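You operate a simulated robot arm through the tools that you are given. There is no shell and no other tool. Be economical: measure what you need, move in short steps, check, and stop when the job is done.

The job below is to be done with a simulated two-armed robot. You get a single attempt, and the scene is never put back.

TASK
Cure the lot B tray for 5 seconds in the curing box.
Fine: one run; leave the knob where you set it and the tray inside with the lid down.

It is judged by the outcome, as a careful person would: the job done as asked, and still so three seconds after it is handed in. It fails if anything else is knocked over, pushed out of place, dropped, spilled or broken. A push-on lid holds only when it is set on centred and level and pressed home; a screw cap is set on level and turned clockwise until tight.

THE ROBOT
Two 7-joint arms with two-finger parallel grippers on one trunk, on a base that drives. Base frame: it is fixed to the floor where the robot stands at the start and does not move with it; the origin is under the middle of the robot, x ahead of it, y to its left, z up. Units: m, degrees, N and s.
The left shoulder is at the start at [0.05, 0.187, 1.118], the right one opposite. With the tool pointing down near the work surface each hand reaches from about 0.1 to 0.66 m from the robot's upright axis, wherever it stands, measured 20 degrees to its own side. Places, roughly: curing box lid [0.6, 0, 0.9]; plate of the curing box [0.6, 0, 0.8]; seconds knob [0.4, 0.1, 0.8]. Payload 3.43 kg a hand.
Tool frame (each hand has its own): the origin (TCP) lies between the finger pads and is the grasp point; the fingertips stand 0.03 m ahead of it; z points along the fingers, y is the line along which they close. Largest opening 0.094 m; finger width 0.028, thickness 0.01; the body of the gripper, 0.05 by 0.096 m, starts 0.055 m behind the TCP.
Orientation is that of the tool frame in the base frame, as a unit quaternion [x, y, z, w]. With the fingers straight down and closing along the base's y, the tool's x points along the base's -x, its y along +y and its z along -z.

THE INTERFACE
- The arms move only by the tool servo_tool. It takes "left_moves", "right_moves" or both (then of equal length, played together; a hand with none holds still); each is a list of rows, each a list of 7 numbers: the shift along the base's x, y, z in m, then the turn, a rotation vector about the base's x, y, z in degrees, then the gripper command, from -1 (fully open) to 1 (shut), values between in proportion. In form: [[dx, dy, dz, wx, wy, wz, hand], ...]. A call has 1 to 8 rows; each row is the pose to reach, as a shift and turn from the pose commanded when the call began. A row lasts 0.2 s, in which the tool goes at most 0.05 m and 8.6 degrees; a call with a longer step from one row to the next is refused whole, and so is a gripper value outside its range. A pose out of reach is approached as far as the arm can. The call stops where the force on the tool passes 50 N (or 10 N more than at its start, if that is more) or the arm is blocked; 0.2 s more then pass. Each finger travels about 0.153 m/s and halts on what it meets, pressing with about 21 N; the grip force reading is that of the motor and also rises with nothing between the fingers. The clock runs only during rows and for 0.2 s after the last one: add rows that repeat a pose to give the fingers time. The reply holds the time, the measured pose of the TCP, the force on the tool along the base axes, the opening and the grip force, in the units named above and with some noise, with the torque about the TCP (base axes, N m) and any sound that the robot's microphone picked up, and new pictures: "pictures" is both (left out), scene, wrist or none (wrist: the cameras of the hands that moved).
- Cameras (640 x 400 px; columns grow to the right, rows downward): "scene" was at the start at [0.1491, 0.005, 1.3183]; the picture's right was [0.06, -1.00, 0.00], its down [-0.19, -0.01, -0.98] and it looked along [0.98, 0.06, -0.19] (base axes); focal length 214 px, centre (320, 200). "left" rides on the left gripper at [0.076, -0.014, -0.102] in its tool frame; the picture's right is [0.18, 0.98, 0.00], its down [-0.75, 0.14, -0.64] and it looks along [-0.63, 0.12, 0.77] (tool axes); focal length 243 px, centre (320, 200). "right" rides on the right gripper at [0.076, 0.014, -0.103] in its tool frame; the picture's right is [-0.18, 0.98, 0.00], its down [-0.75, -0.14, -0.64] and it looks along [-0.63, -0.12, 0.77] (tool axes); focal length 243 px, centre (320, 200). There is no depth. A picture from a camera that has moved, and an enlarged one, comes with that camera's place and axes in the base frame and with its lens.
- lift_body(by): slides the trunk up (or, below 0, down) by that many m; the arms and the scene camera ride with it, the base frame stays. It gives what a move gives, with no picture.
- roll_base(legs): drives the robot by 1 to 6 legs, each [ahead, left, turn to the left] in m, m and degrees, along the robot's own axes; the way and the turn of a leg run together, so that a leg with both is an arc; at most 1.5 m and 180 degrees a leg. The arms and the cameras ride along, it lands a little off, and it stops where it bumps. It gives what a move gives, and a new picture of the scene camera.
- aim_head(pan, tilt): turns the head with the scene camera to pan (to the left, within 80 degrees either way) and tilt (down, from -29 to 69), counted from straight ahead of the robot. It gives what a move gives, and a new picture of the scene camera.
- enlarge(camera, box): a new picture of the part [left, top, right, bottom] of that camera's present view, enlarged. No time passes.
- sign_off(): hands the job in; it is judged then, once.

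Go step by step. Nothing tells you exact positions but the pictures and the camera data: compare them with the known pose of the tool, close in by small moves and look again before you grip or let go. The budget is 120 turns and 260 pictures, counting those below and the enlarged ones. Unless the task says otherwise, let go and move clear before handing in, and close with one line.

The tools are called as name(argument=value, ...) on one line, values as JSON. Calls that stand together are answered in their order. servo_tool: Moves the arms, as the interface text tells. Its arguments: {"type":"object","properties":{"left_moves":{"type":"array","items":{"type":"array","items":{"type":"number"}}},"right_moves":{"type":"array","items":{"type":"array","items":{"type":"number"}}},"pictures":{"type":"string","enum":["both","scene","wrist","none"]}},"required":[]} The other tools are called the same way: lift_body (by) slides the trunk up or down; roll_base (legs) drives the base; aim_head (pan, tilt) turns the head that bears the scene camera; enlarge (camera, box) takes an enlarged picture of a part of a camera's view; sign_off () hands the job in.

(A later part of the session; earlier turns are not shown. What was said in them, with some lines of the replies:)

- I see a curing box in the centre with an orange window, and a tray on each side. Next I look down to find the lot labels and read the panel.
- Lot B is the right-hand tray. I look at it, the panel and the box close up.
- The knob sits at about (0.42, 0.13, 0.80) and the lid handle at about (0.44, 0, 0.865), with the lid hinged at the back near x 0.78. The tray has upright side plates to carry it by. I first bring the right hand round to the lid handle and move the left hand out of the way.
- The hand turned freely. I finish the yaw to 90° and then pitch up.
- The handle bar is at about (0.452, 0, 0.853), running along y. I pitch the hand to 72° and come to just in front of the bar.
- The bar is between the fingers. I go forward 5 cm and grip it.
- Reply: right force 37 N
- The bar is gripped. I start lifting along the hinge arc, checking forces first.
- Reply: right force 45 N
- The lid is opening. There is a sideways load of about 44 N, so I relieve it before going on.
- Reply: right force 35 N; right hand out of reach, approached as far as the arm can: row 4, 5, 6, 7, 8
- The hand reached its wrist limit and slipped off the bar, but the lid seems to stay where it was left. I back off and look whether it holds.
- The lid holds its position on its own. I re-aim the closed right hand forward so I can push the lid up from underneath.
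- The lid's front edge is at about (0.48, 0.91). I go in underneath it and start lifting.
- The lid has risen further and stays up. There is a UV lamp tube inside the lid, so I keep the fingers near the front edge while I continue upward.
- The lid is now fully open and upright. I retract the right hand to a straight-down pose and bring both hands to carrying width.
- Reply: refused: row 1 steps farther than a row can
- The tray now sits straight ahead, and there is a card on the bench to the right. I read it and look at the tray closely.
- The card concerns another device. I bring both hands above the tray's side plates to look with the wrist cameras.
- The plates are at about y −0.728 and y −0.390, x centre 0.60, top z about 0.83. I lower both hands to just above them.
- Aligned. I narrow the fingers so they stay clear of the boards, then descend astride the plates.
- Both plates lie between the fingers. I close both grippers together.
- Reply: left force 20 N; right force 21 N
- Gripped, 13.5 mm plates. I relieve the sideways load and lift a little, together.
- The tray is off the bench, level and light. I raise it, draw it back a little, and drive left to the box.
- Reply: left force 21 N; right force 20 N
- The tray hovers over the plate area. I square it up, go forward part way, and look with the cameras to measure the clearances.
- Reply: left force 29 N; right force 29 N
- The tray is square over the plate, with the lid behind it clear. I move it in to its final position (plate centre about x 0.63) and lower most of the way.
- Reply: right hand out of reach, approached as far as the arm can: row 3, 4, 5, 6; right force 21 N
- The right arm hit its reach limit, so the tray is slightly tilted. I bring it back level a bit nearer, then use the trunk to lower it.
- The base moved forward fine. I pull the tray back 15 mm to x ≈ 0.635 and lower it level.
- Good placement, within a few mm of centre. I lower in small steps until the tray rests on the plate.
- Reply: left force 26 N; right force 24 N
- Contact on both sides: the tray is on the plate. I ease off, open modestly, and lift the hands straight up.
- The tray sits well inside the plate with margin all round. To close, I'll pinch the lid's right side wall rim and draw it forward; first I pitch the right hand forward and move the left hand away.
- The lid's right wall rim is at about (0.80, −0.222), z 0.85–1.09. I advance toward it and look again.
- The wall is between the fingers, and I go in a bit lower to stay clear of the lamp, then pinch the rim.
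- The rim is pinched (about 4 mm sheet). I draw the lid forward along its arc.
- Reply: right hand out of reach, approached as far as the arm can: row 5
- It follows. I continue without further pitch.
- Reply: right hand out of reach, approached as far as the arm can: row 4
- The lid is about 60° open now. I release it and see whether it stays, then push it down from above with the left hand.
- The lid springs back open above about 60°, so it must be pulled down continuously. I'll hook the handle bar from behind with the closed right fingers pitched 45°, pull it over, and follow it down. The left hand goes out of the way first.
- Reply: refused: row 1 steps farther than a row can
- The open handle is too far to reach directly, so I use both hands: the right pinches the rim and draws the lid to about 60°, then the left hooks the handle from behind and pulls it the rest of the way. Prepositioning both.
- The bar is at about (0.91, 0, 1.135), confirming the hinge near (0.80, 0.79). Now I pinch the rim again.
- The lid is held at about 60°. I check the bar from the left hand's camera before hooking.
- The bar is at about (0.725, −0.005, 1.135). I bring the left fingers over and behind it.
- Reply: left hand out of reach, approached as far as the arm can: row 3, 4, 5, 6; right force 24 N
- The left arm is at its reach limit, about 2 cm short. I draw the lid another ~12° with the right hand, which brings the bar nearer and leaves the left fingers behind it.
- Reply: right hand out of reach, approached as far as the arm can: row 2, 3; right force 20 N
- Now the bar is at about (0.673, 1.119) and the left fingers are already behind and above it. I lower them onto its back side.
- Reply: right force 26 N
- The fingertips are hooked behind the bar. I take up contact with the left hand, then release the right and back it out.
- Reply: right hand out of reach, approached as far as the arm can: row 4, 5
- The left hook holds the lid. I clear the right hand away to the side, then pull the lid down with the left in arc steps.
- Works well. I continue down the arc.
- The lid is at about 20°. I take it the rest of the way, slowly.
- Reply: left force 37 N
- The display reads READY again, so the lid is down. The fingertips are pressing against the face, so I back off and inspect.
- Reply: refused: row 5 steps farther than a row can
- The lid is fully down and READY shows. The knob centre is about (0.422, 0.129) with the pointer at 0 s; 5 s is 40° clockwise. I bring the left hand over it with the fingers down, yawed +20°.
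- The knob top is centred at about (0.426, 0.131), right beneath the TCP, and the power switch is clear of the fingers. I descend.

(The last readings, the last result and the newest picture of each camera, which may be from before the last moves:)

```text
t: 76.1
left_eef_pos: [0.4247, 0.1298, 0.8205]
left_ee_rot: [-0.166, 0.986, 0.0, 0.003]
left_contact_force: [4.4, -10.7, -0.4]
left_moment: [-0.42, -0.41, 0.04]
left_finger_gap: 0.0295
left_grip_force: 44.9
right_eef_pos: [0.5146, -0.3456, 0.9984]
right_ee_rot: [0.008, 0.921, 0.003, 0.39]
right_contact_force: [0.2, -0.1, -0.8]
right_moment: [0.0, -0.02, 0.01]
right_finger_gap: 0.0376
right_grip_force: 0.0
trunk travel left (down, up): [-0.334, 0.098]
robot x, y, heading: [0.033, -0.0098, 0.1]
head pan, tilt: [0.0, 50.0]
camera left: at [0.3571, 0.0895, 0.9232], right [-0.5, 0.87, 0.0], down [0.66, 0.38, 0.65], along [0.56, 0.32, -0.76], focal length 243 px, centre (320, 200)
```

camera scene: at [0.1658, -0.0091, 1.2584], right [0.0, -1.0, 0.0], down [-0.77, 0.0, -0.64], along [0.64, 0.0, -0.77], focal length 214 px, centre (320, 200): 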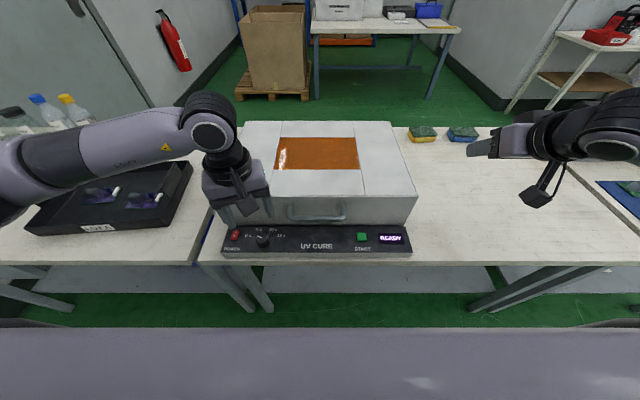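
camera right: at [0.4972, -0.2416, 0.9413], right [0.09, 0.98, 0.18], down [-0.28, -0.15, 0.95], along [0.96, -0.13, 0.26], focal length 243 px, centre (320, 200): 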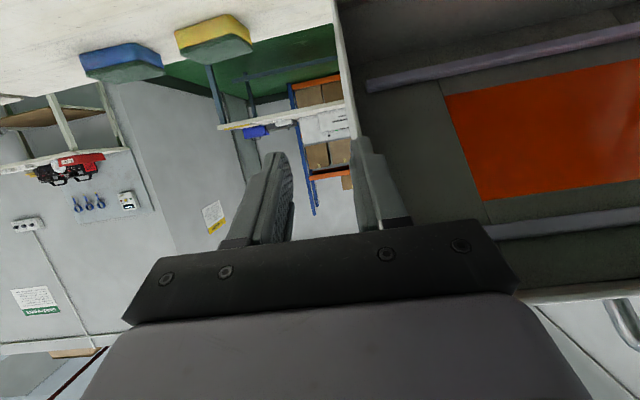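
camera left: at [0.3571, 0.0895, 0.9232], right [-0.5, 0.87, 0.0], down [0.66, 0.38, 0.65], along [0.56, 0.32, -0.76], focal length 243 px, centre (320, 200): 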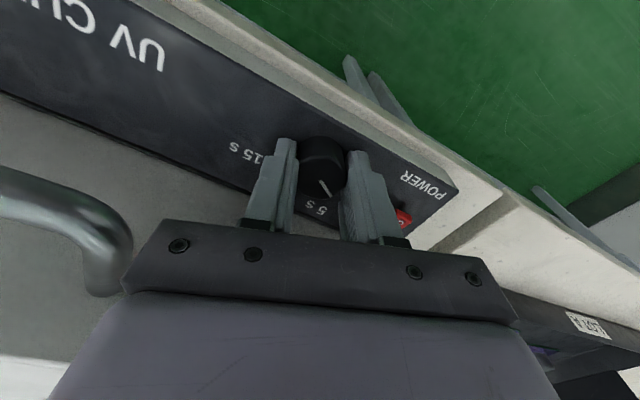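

Knob gripped (29.5 mm). I turn it 40° clockwise in 8° steps, with a small shift to ease the side load.

servo_tool(left_moves=[[0.001, -0.002, 0, 0, 0, -8, 0.8], [0.001, -0.002, 0, 0, 0, -16, 0.8], [0.001, -0.002, 0, 0, 0, -24, 0.8], [0.001, -0.002, 0, 0, 0, -32, 0.8], [0.001, -0.002, 0, 0, 0, -40, 0.8], [0.001, -0.002, 0, 0, 0, -40, 0.8]], pictures="wrist")

enlarge(camera="left", box=[240, 80, 440, 230])

```text
t: 77.5
left_eef_pos: [0.4241, 0.128, 0.82]
left_ee_rot: [0.182, 0.983, 0.0, 0.004]
left_contact_force: [-2.1, 6.3, 27.2]
left_moment: [0.5, 0.89, -0.01]
left_finger_gap: 0.0294
left_grip_force: 45.2
right_eef_pos: [0.5131, -0.3449, 1.0006]
right_ee_rot: [0.009, 0.921, 0.001, 0.39]
right_contact_force: [0.5, -0.6, -0.3]
right_moment: [0.03, 0.0, 0.01]
right_finger_gap: 0.0376
right_grip_force: 0.1
trunk travel left (down, up): [-0.334, 0.098]
robot x, y, heading: [0.0311, -0.0082, -0.4]
head pan, tilt: [0.0, 50.0]
camera left: at [0.3479, 0.1412, 0.9229], right [0.18, 0.98, 0.0], down [0.75, -0.14, 0.65], along [0.64, -0.11, -0.76], focal length 243 px, centre (320, 200)
```

left: 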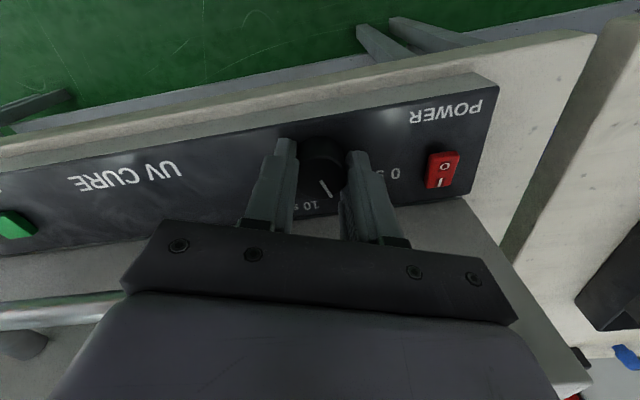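

```text
2.67 times, centred on (340, 155) of left
camera zoom: at [0.3479, 0.1412, 0.9229], right [0.18, 0.98, 0.0], down [0.75, -0.14, 0.65], along [0.64, -0.11, -0.76], focal length 647 px, centre (267, 320)
```

zoom: 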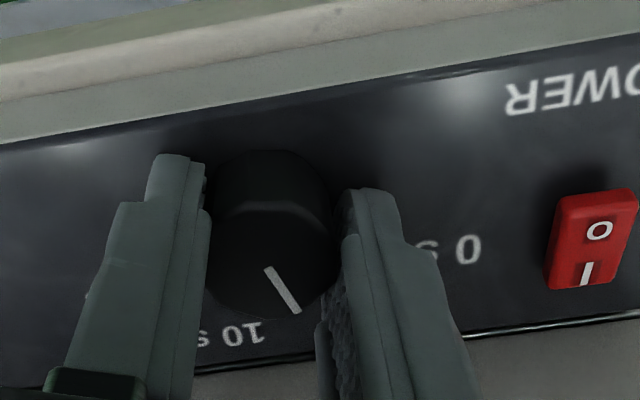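

The pointer moved with the hand. I release, lift, and check the setting.

servo_tool(left_moves=[[0, 0, 0.001, 0, 0, 0, 0.5], [0, 0, 0.001, 0, 0, 0, 0.2], [0, 0, 0.001, 0, 0, 0, -0.2], [0, 0, 0.03, 0, 0, 0, -0.2], [0, 0, 0.07, 0, 0, 0, -0.2], [-0.02, 0.02, 0.11, 0, 0, 0, -0.2], [-0.04, 0.05, 0.14, 0, 0, 0, -0.2]], pictures="both")

enlarge(camera="scene", box=[220, 215, 320, 260])

enlarge(camera="left", box=[200, 0, 440, 150])

```text
t: 79.1
left_eef_pos: [0.3854, 0.1765, 0.9559]
left_ee_rot: [0.182, 0.983, -0.001, 0.002]
left_contact_force: [0.2, 0.0, 0.3]
left_moment: [-0.02, -0.03, -0.01]
left_finger_gap: 0.0561
left_grip_force: 0.1
right_eef_pos: [0.5141, -0.3447, 1.0011]
right_ee_rot: [0.009, 0.921, 0.001, 0.39]
right_contact_force: [-0.3, 0.3, -0.4]
right_moment: [0.01, -0.02, -0.03]
right_finger_gap: 0.0376
right_grip_force: 0.1
trunk travel left (down, up): [-0.334, 0.098]
robot x, y, heading: [0.0355, -0.012, -0.6]
head pan, tilt: [0.0, 50.0]
camera scene: at [0.1655, -0.0088, 1.2584], right [0.0, -1.0, 0.0], down [-0.77, 0.0, -0.64], along [0.64, 0.0, -0.77], focal length 214 px, centre (320, 200)
camera left: at [0.3092, 0.1898, 1.0588], right [0.18, 0.98, 0.0], down [0.75, -0.14, 0.65], along [0.64, -0.12, -0.76], focal length 243 px, centre (320, 200)
```

scene: 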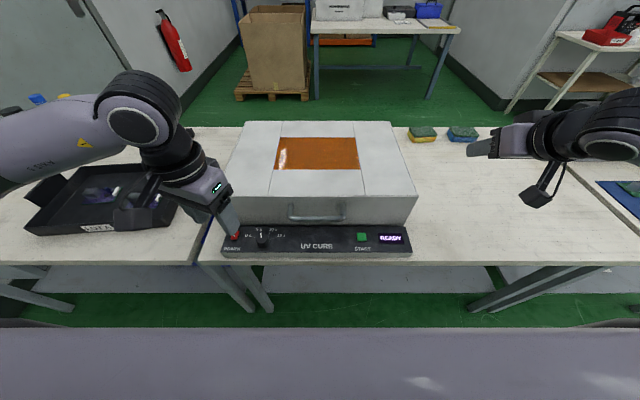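
left: 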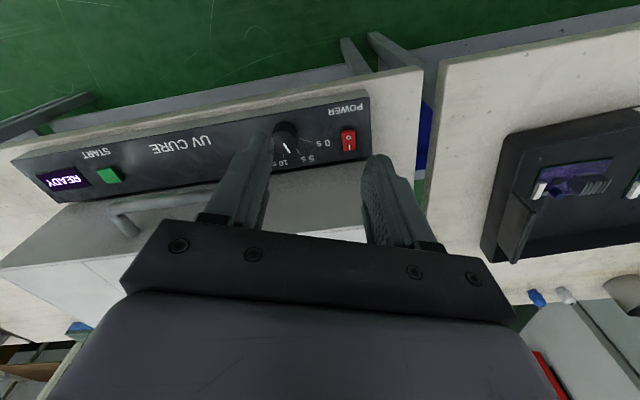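

```text
6.40 times, centred on (270, 238) of scene
camera zoom: at [0.1655, -0.0088, 1.2584], right [0.0, -1.0, 0.0], down [-0.77, 0.0, -0.64], along [0.64, 0.0, -0.77], focal length 1373 px, centre (640, -40)
```

zoom: 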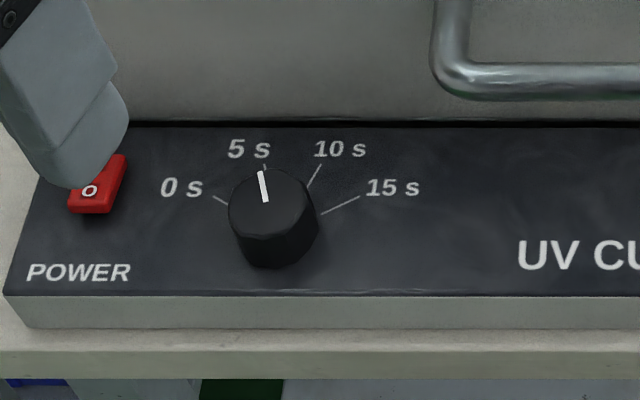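

```text
2.67 times, centred on (320, 75) of left
camera zoom: at [0.3092, 0.1898, 1.0588], right [0.18, 0.98, 0.0], down [0.75, -0.14, 0.65], along [0.64, -0.12, -0.76], focal length 647 px, centre (320, 533)
```

zoom: 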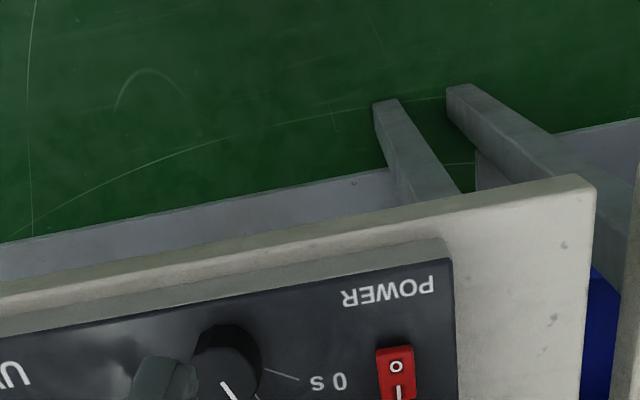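

The pointer is on 5 s (measured about 19.5°, tick at 20°). Next I bring the closed right hand straight down over the START button at about (0.433, −0.111).

servo_tool(right_moves=[[-0.02, 0.02, 0.01, 0, 8, 0, 1], [-0.04, 0.05, 0.02, 0, 16, 0, 1], [-0.06, 0.09, 0.02, 0, 24, 0, 1], [-0.08, 0.13, 0.02, 0, 32, 0, 1], [-0.085, 0.17, 0.0, 0, 40, 0, 1], [-0.083, 0.21, -0.02, 0, 46, 0, 1], [-0.081, 0.233, -0.05, 0, 46, 0, 1], [-0.081, 0.233, -0.09, 0, 46, 0, 1]], left_moves=[[0, 0.02, 0.02, 0, 0, 0, -0.2], [0, 0.04, 0.04, 0, 0, 0, -0.2], [0, 0.06, 0.06, 0, 0, 0, -0.2], [0, 0.08, 0.08, 0, 0, 0, -0.2], [0, 0.08, 0.1, 0, 0, 0, -0.2], [0, 0.08, 0.1, 0, 0, 0, -0.2], [0, 0.08, 0.1, 0, 0, 0, -0.2], [0, 0.08, 0.1, 0, 0, 0, -0.2]], pictures="both")

enlarge(camera="right", box=[200, 20, 440, 170])

```text
t: 80.9
left_eef_pos: [0.3874, 0.2565, 1.0572]
left_ee_rot: [0.181, 0.984, -0.001, 0.002]
left_contact_force: [-0.5, -0.3, 0.3]
left_moment: [0.0, 0.04, -0.01]
left_finger_gap: 0.0563
left_grip_force: 0.1
right_eef_pos: [0.4339, -0.1103, 0.9087]
right_ee_rot: [0.009, 1.0, -0.002, -0.001]
right_contact_force: [0.1, 0.9, 0.0]
right_moment: [0.03, 0.01, 0.0]
right_finger_gap: 0.0002
right_grip_force: 21.2
trunk travel left (down, up): [-0.334, 0.098]
robot x, y, heading: [0.0325, -0.0086, -0.2]
head pan, tilt: [0.0, 50.0]
camera scene: at [0.1659, -0.0093, 1.2584], right [0.0, -1.0, 0.0], down [-0.77, 0.0, -0.64], along [0.64, 0.0, -0.77], focal length 214 px, centre (320, 200)
camera right: at [0.357, -0.0939, 1.0123], right [0.2, 0.98, 0.0], down [0.75, -0.15, 0.64], along [0.63, -0.13, -0.77], focal length 243 px, centre (320, 200)
camera left: at [0.3102, 0.2697, 1.1608], right [0.18, 0.98, 0.0], down [0.75, -0.14, 0.65], along [0.64, -0.12, -0.76], focal length 243 px, centre (320, 200)
```

scene: 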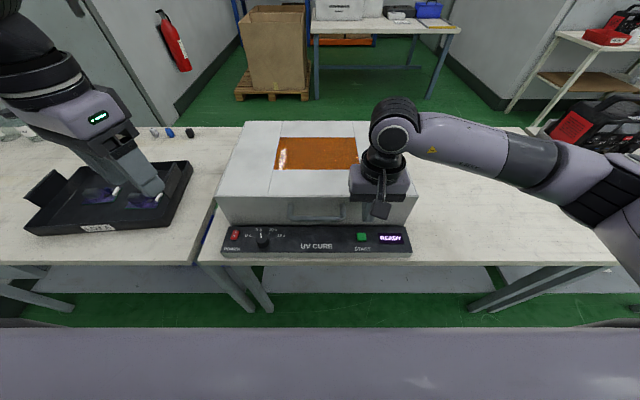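
right: 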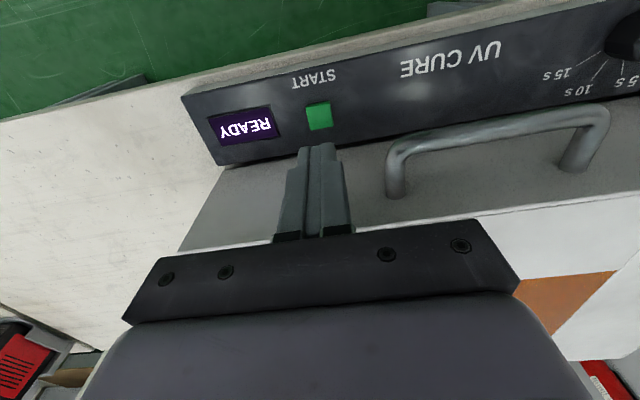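
left: 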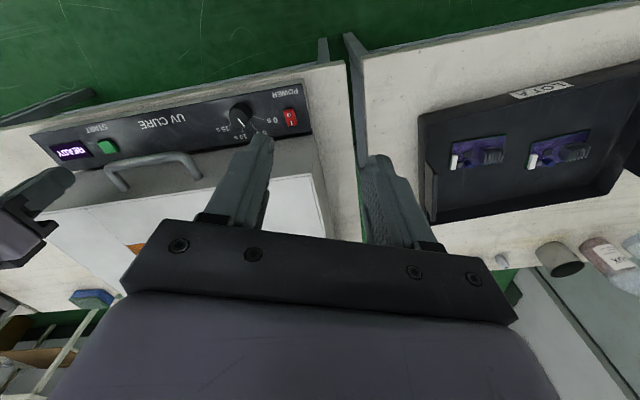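

```text
2.67 times, centred on (320, 95) of right
camera zoom: at [0.357, -0.0939, 1.0123], right [0.2, 0.98, 0.0], down [0.75, -0.15, 0.64], along [0.63, -0.13, -0.77], focal length 647 px, centre (320, 480)
```

zoom: 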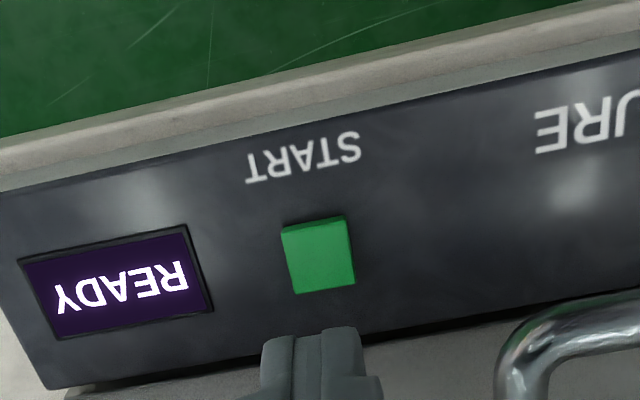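

The button is at about (0.436, −0.111), top near z 0.795. I go down to just above it.

servo_tool(right_moves=[[0.002, -0.001, -0.03, 0, 0, 0, 1], [0.002, -0.001, -0.06, 0, 0, 0, 1], [0.002, -0.001, -0.073, 0, 0, 0, 1]], pictures="wrist")

```text
t: 81.7
left_eef_pos: [0.3867, 0.2565, 1.0574]
left_ee_rot: [0.182, 0.983, 0.0, 0.003]
left_contact_force: [0.2, -0.7, 0.4]
left_moment: [0.0, 0.01, 0.02]
left_finger_gap: 0.0566
left_grip_force: 0.1
right_eef_pos: [0.4346, -0.1123, 0.8371]
right_ee_rot: [0.009, 1.0, -0.001, -0.001]
right_contact_force: [-0.9, -0.1, 0.4]
right_moment: [-0.01, -0.11, 0.01]
right_finger_gap: 0.0
right_grip_force: 21.3
trunk travel left (down, up): [-0.334, 0.098]
robot x, y, heading: [0.0299, -0.0079, -0.2]
head pan, tilt: [0.0, 50.0]
camera right: at [0.3584, -0.0961, 0.9402], right [0.2, 0.98, 0.0], down [0.75, -0.15, 0.64], along [0.63, -0.13, -0.77], focal length 243 px, centre (320, 200)
```

right: 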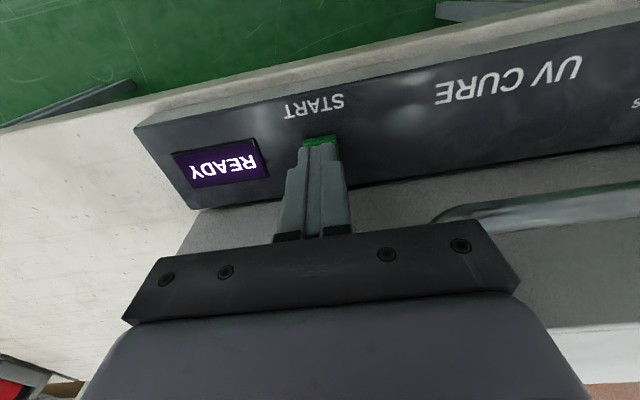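

servo_tool(right_moves=[[0, 0, -0.005, 0, 0, 0, 1], [0, 0, -0.009, 0, 0, 0, 1], [0, 0, -0.012, 0, 0, 0, 1], [0, 0, -0.015, 0, 0, 0, 1]], pictures="wrist")

```text
t: 82.7
left_eef_pos: [0.3858, 0.2557, 1.0578]
left_ee_rot: [0.18, 0.984, 0.0, 0.003]
left_contact_force: [-0.7, -1.2, -0.3]
left_moment: [-0.01, -0.01, -0.03]
left_finger_gap: 0.0563
left_grip_force: 0.2
right_eef_pos: [0.4351, -0.1128, 0.8233]
right_ee_rot: [0.009, 1.0, -0.002, 0.0]
right_contact_force: [-2.0, -4.0, 9.3]
right_moment: [-0.15, 0.03, 0.02]
right_finger_gap: 0.0001
right_grip_force: 20.4
trunk travel left (down, up): [-0.334, 0.098]
robot x, y, heading: [0.0323, -0.0079, -0.3]
head pan, tilt: [0.0, 50.0]
heard: click
camera right: at [0.3582, -0.0959, 0.9257], right [0.2, 0.98, 0.0], down [0.75, -0.15, 0.64], along [0.63, -0.13, -0.77], focal length 243 px, centre (320, 200)
```

right: 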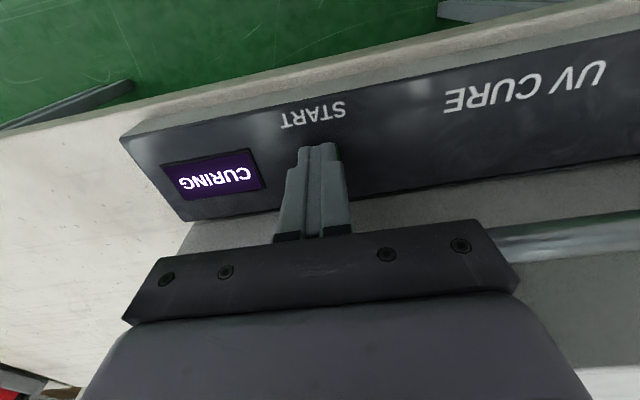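

A click, and the display reads CURING. I lift the hand straight off and let the run finish.

servo_tool(right_moves=[[0, 0, 0.03, 0, 0, 0, 1], [0, 0, 0.07, 0, 0, 0, 1], [-0.01, -0.03, 0.11, 0, 0, 0, 1], [-0.02, -0.06, 0.14, 0, 0, 0, 1], [-0.03, -0.09, 0.17, 0, 0, 0, 1], [-0.03, -0.12, 0.2, 0, 0, 0, 1], [-0.03, -0.12, 0.2, 0, 0, 0, 1], [-0.03, -0.12, 0.2, 0, 0, 0, 1]], pictures="none")

servo_tool(right_moves=[[0, 0, 0, 0, 0, 0, 1], [0, 0, 0, 0, 0, 0, 1], [0, 0, 0, 0, 0, 0, 1], [0, 0, 0, 0, 0, 0, 1], [0, 0, 0, 0, 0, 0, 1], [0, 0, 0, 0, 0, 0, 1], [0, 0, 0, 0, 0, 0, 1], [0, 0, 0, 0, 0, 0, 1]], pictures="none")

servo_tool(right_moves=[[0, 0, 0, 0, 0, 0, 1], [0, 0, 0, 0, 0, 0, 1], [0, 0, 0, 0, 0, 0, 1], [0, 0, 0, 0, 0, 0, 1], [0, 0, 0, 0, 0, 0, 1], [0, 0, 0, 0, 0, 0, 1], [0, 0, 0, 0, 0, 0, 1], [0, 0, 0, 0, 0, 0, 1]], pictures="scene")

enlarge(camera="scene", box=[200, 110, 430, 270])

```text
refused: row 3 steps farther than a row can; nothing moved
```

```text
t: 84.5
left_eef_pos: [0.3861, 0.256, 1.0588]
left_ee_rot: [0.182, 0.983, -0.001, 0.003]
left_contact_force: [-0.8, -0.3, 0.7]
left_moment: [0.0, 0.02, -0.04]
left_finger_gap: 0.0564
left_grip_force: 0.0
right_eef_pos: [0.4341, -0.1113, 0.822]
right_ee_rot: [0.009, 1.0, -0.002, 0.0]
right_contact_force: [4.3, -3.5, 11.8]
right_moment: [-0.11, -0.14, -0.02]
right_finger_gap: 0.0
right_grip_force: 21.3
trunk travel left (down, up): [-0.334, 0.098]
robot x, y, heading: [0.0328, -0.0097, -0.1]
head pan, tilt: [0.0, 50.0]
```

```text
t: 86.3
left_eef_pos: [0.3876, 0.257, 1.0587]
left_ee_rot: [0.181, 0.983, -0.002, 0.003]
left_contact_force: [0.2, -0.3, 0.2]
left_moment: [0.02, 0.03, 0.02]
left_finger_gap: 0.0563
left_grip_force: 0.1
right_eef_pos: [0.4339, -0.1121, 0.8215]
right_ee_rot: [0.009, 1.0, -0.002, 0.0]
right_contact_force: [2.5, -1.1, 11.7]
right_moment: [-0.03, -0.11, -0.03]
right_finger_gap: 0.0
right_grip_force: 21.4
trunk travel left (down, up): [-0.334, 0.098]
robot x, y, heading: [0.0345, -0.0114, -0.0]
head pan, tilt: [0.0, 50.0]
camera scene: at [0.1653, -0.009, 1.2585], right [0.0, -1.0, 0.0], down [-0.77, 0.0, -0.64], along [0.64, 0.0, -0.77], focal length 214 px, centre (320, 200)
```

scene: 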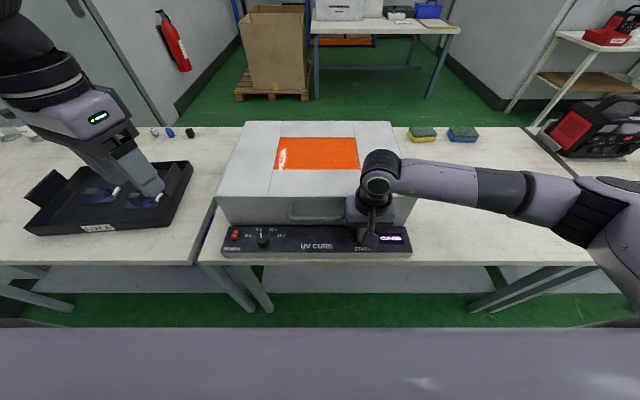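

```text
2.50 times, centred on (315, 190) of scene
camera zoom: at [0.1653, -0.009, 1.2585], right [0.0, -1.0, 0.0], down [-0.77, 0.0, -0.64], along [0.64, 0.0, -0.77], focal length 536 px, centre (332, 225)
```

zoom: 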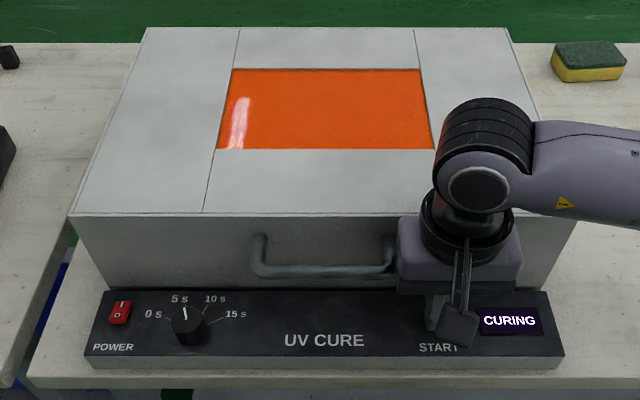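

The lamps are on, but my lift was refused and the finger still rests on START. I lift off now with smaller steps.

servo_tool(right_moves=[[0, 0, 0.03, 0, 0, 0, 1], [0, 0, 0.07, 0, 0, 0, 1], [-0.01, -0.02, 0.1, 0, 0, 0, 1], [-0.02, -0.04, 0.13, 0, 0, 0, 1], [-0.03, -0.06, 0.16, 0, 0, 0, 1], [-0.03, -0.09, 0.18, 0, 0, 0, 1], [-0.03, -0.12, 0.2, 0, 0, 0, 1], [-0.03, -0.12, 0.2, 0, 0, 0, 1]], pictures="scene")

enlarge(camera="scene", box=[200, 110, 430, 270])

```text
t: 88.1
left_eef_pos: [0.3878, 0.2564, 1.0586]
left_ee_rot: [0.182, 0.983, -0.001, 0.002]
left_contact_force: [-0.7, 0.3, 0.7]
left_moment: [0.0, -0.02, 0.02]
left_finger_gap: 0.0563
left_grip_force: 0.0
right_eef_pos: [0.4047, -0.2337, 1.0213]
right_ee_rot: [0.007, 1.0, -0.001, -0.001]
right_contact_force: [0.2, 0.6, 0.2]
right_moment: [-0.01, -0.04, -0.01]
right_finger_gap: 0.0002
right_grip_force: 21.0
trunk travel left (down, up): [-0.334, 0.098]
robot x, y, heading: [0.0334, -0.0073, -0.1]
head pan, tilt: [0.0, 50.0]
camera scene: at [0.1658, -0.009, 1.2584], right [0.0, -1.0, 0.0], down [-0.77, 0.0, -0.64], along [0.64, 0.0, -0.77], focal length 214 px, centre (320, 200)
```

scene: 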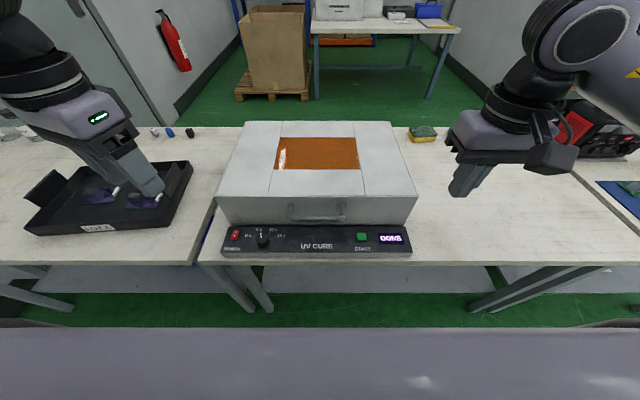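

```text
2.50 times, centred on (315, 190) of scene
camera zoom: at [0.1658, -0.009, 1.2584], right [0.0, -1.0, 0.0], down [-0.77, 0.0, -0.64], along [0.64, 0.0, -0.77], focal length 536 px, centre (332, 225)
```

zoom: 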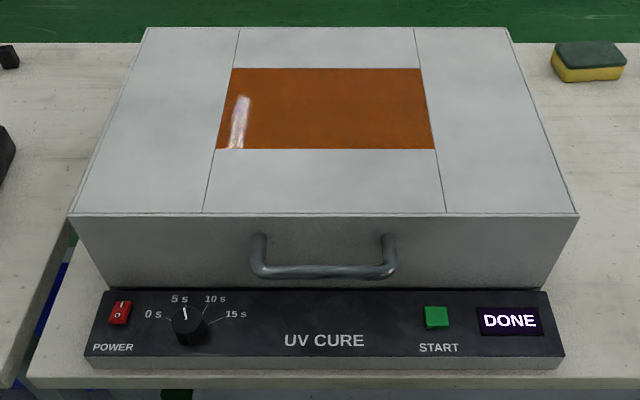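

The display reads DONE after one run. The lid is down, the tray is inside, the knob is at 5 s and both hands are clear, so I hand in.

sign_off()

```text
The job is handed in.
```

The lot B tray was cured for 5 seconds in one run, and the display read DONE. The knob is still at 5 s, and the tray is inside with the lid down.
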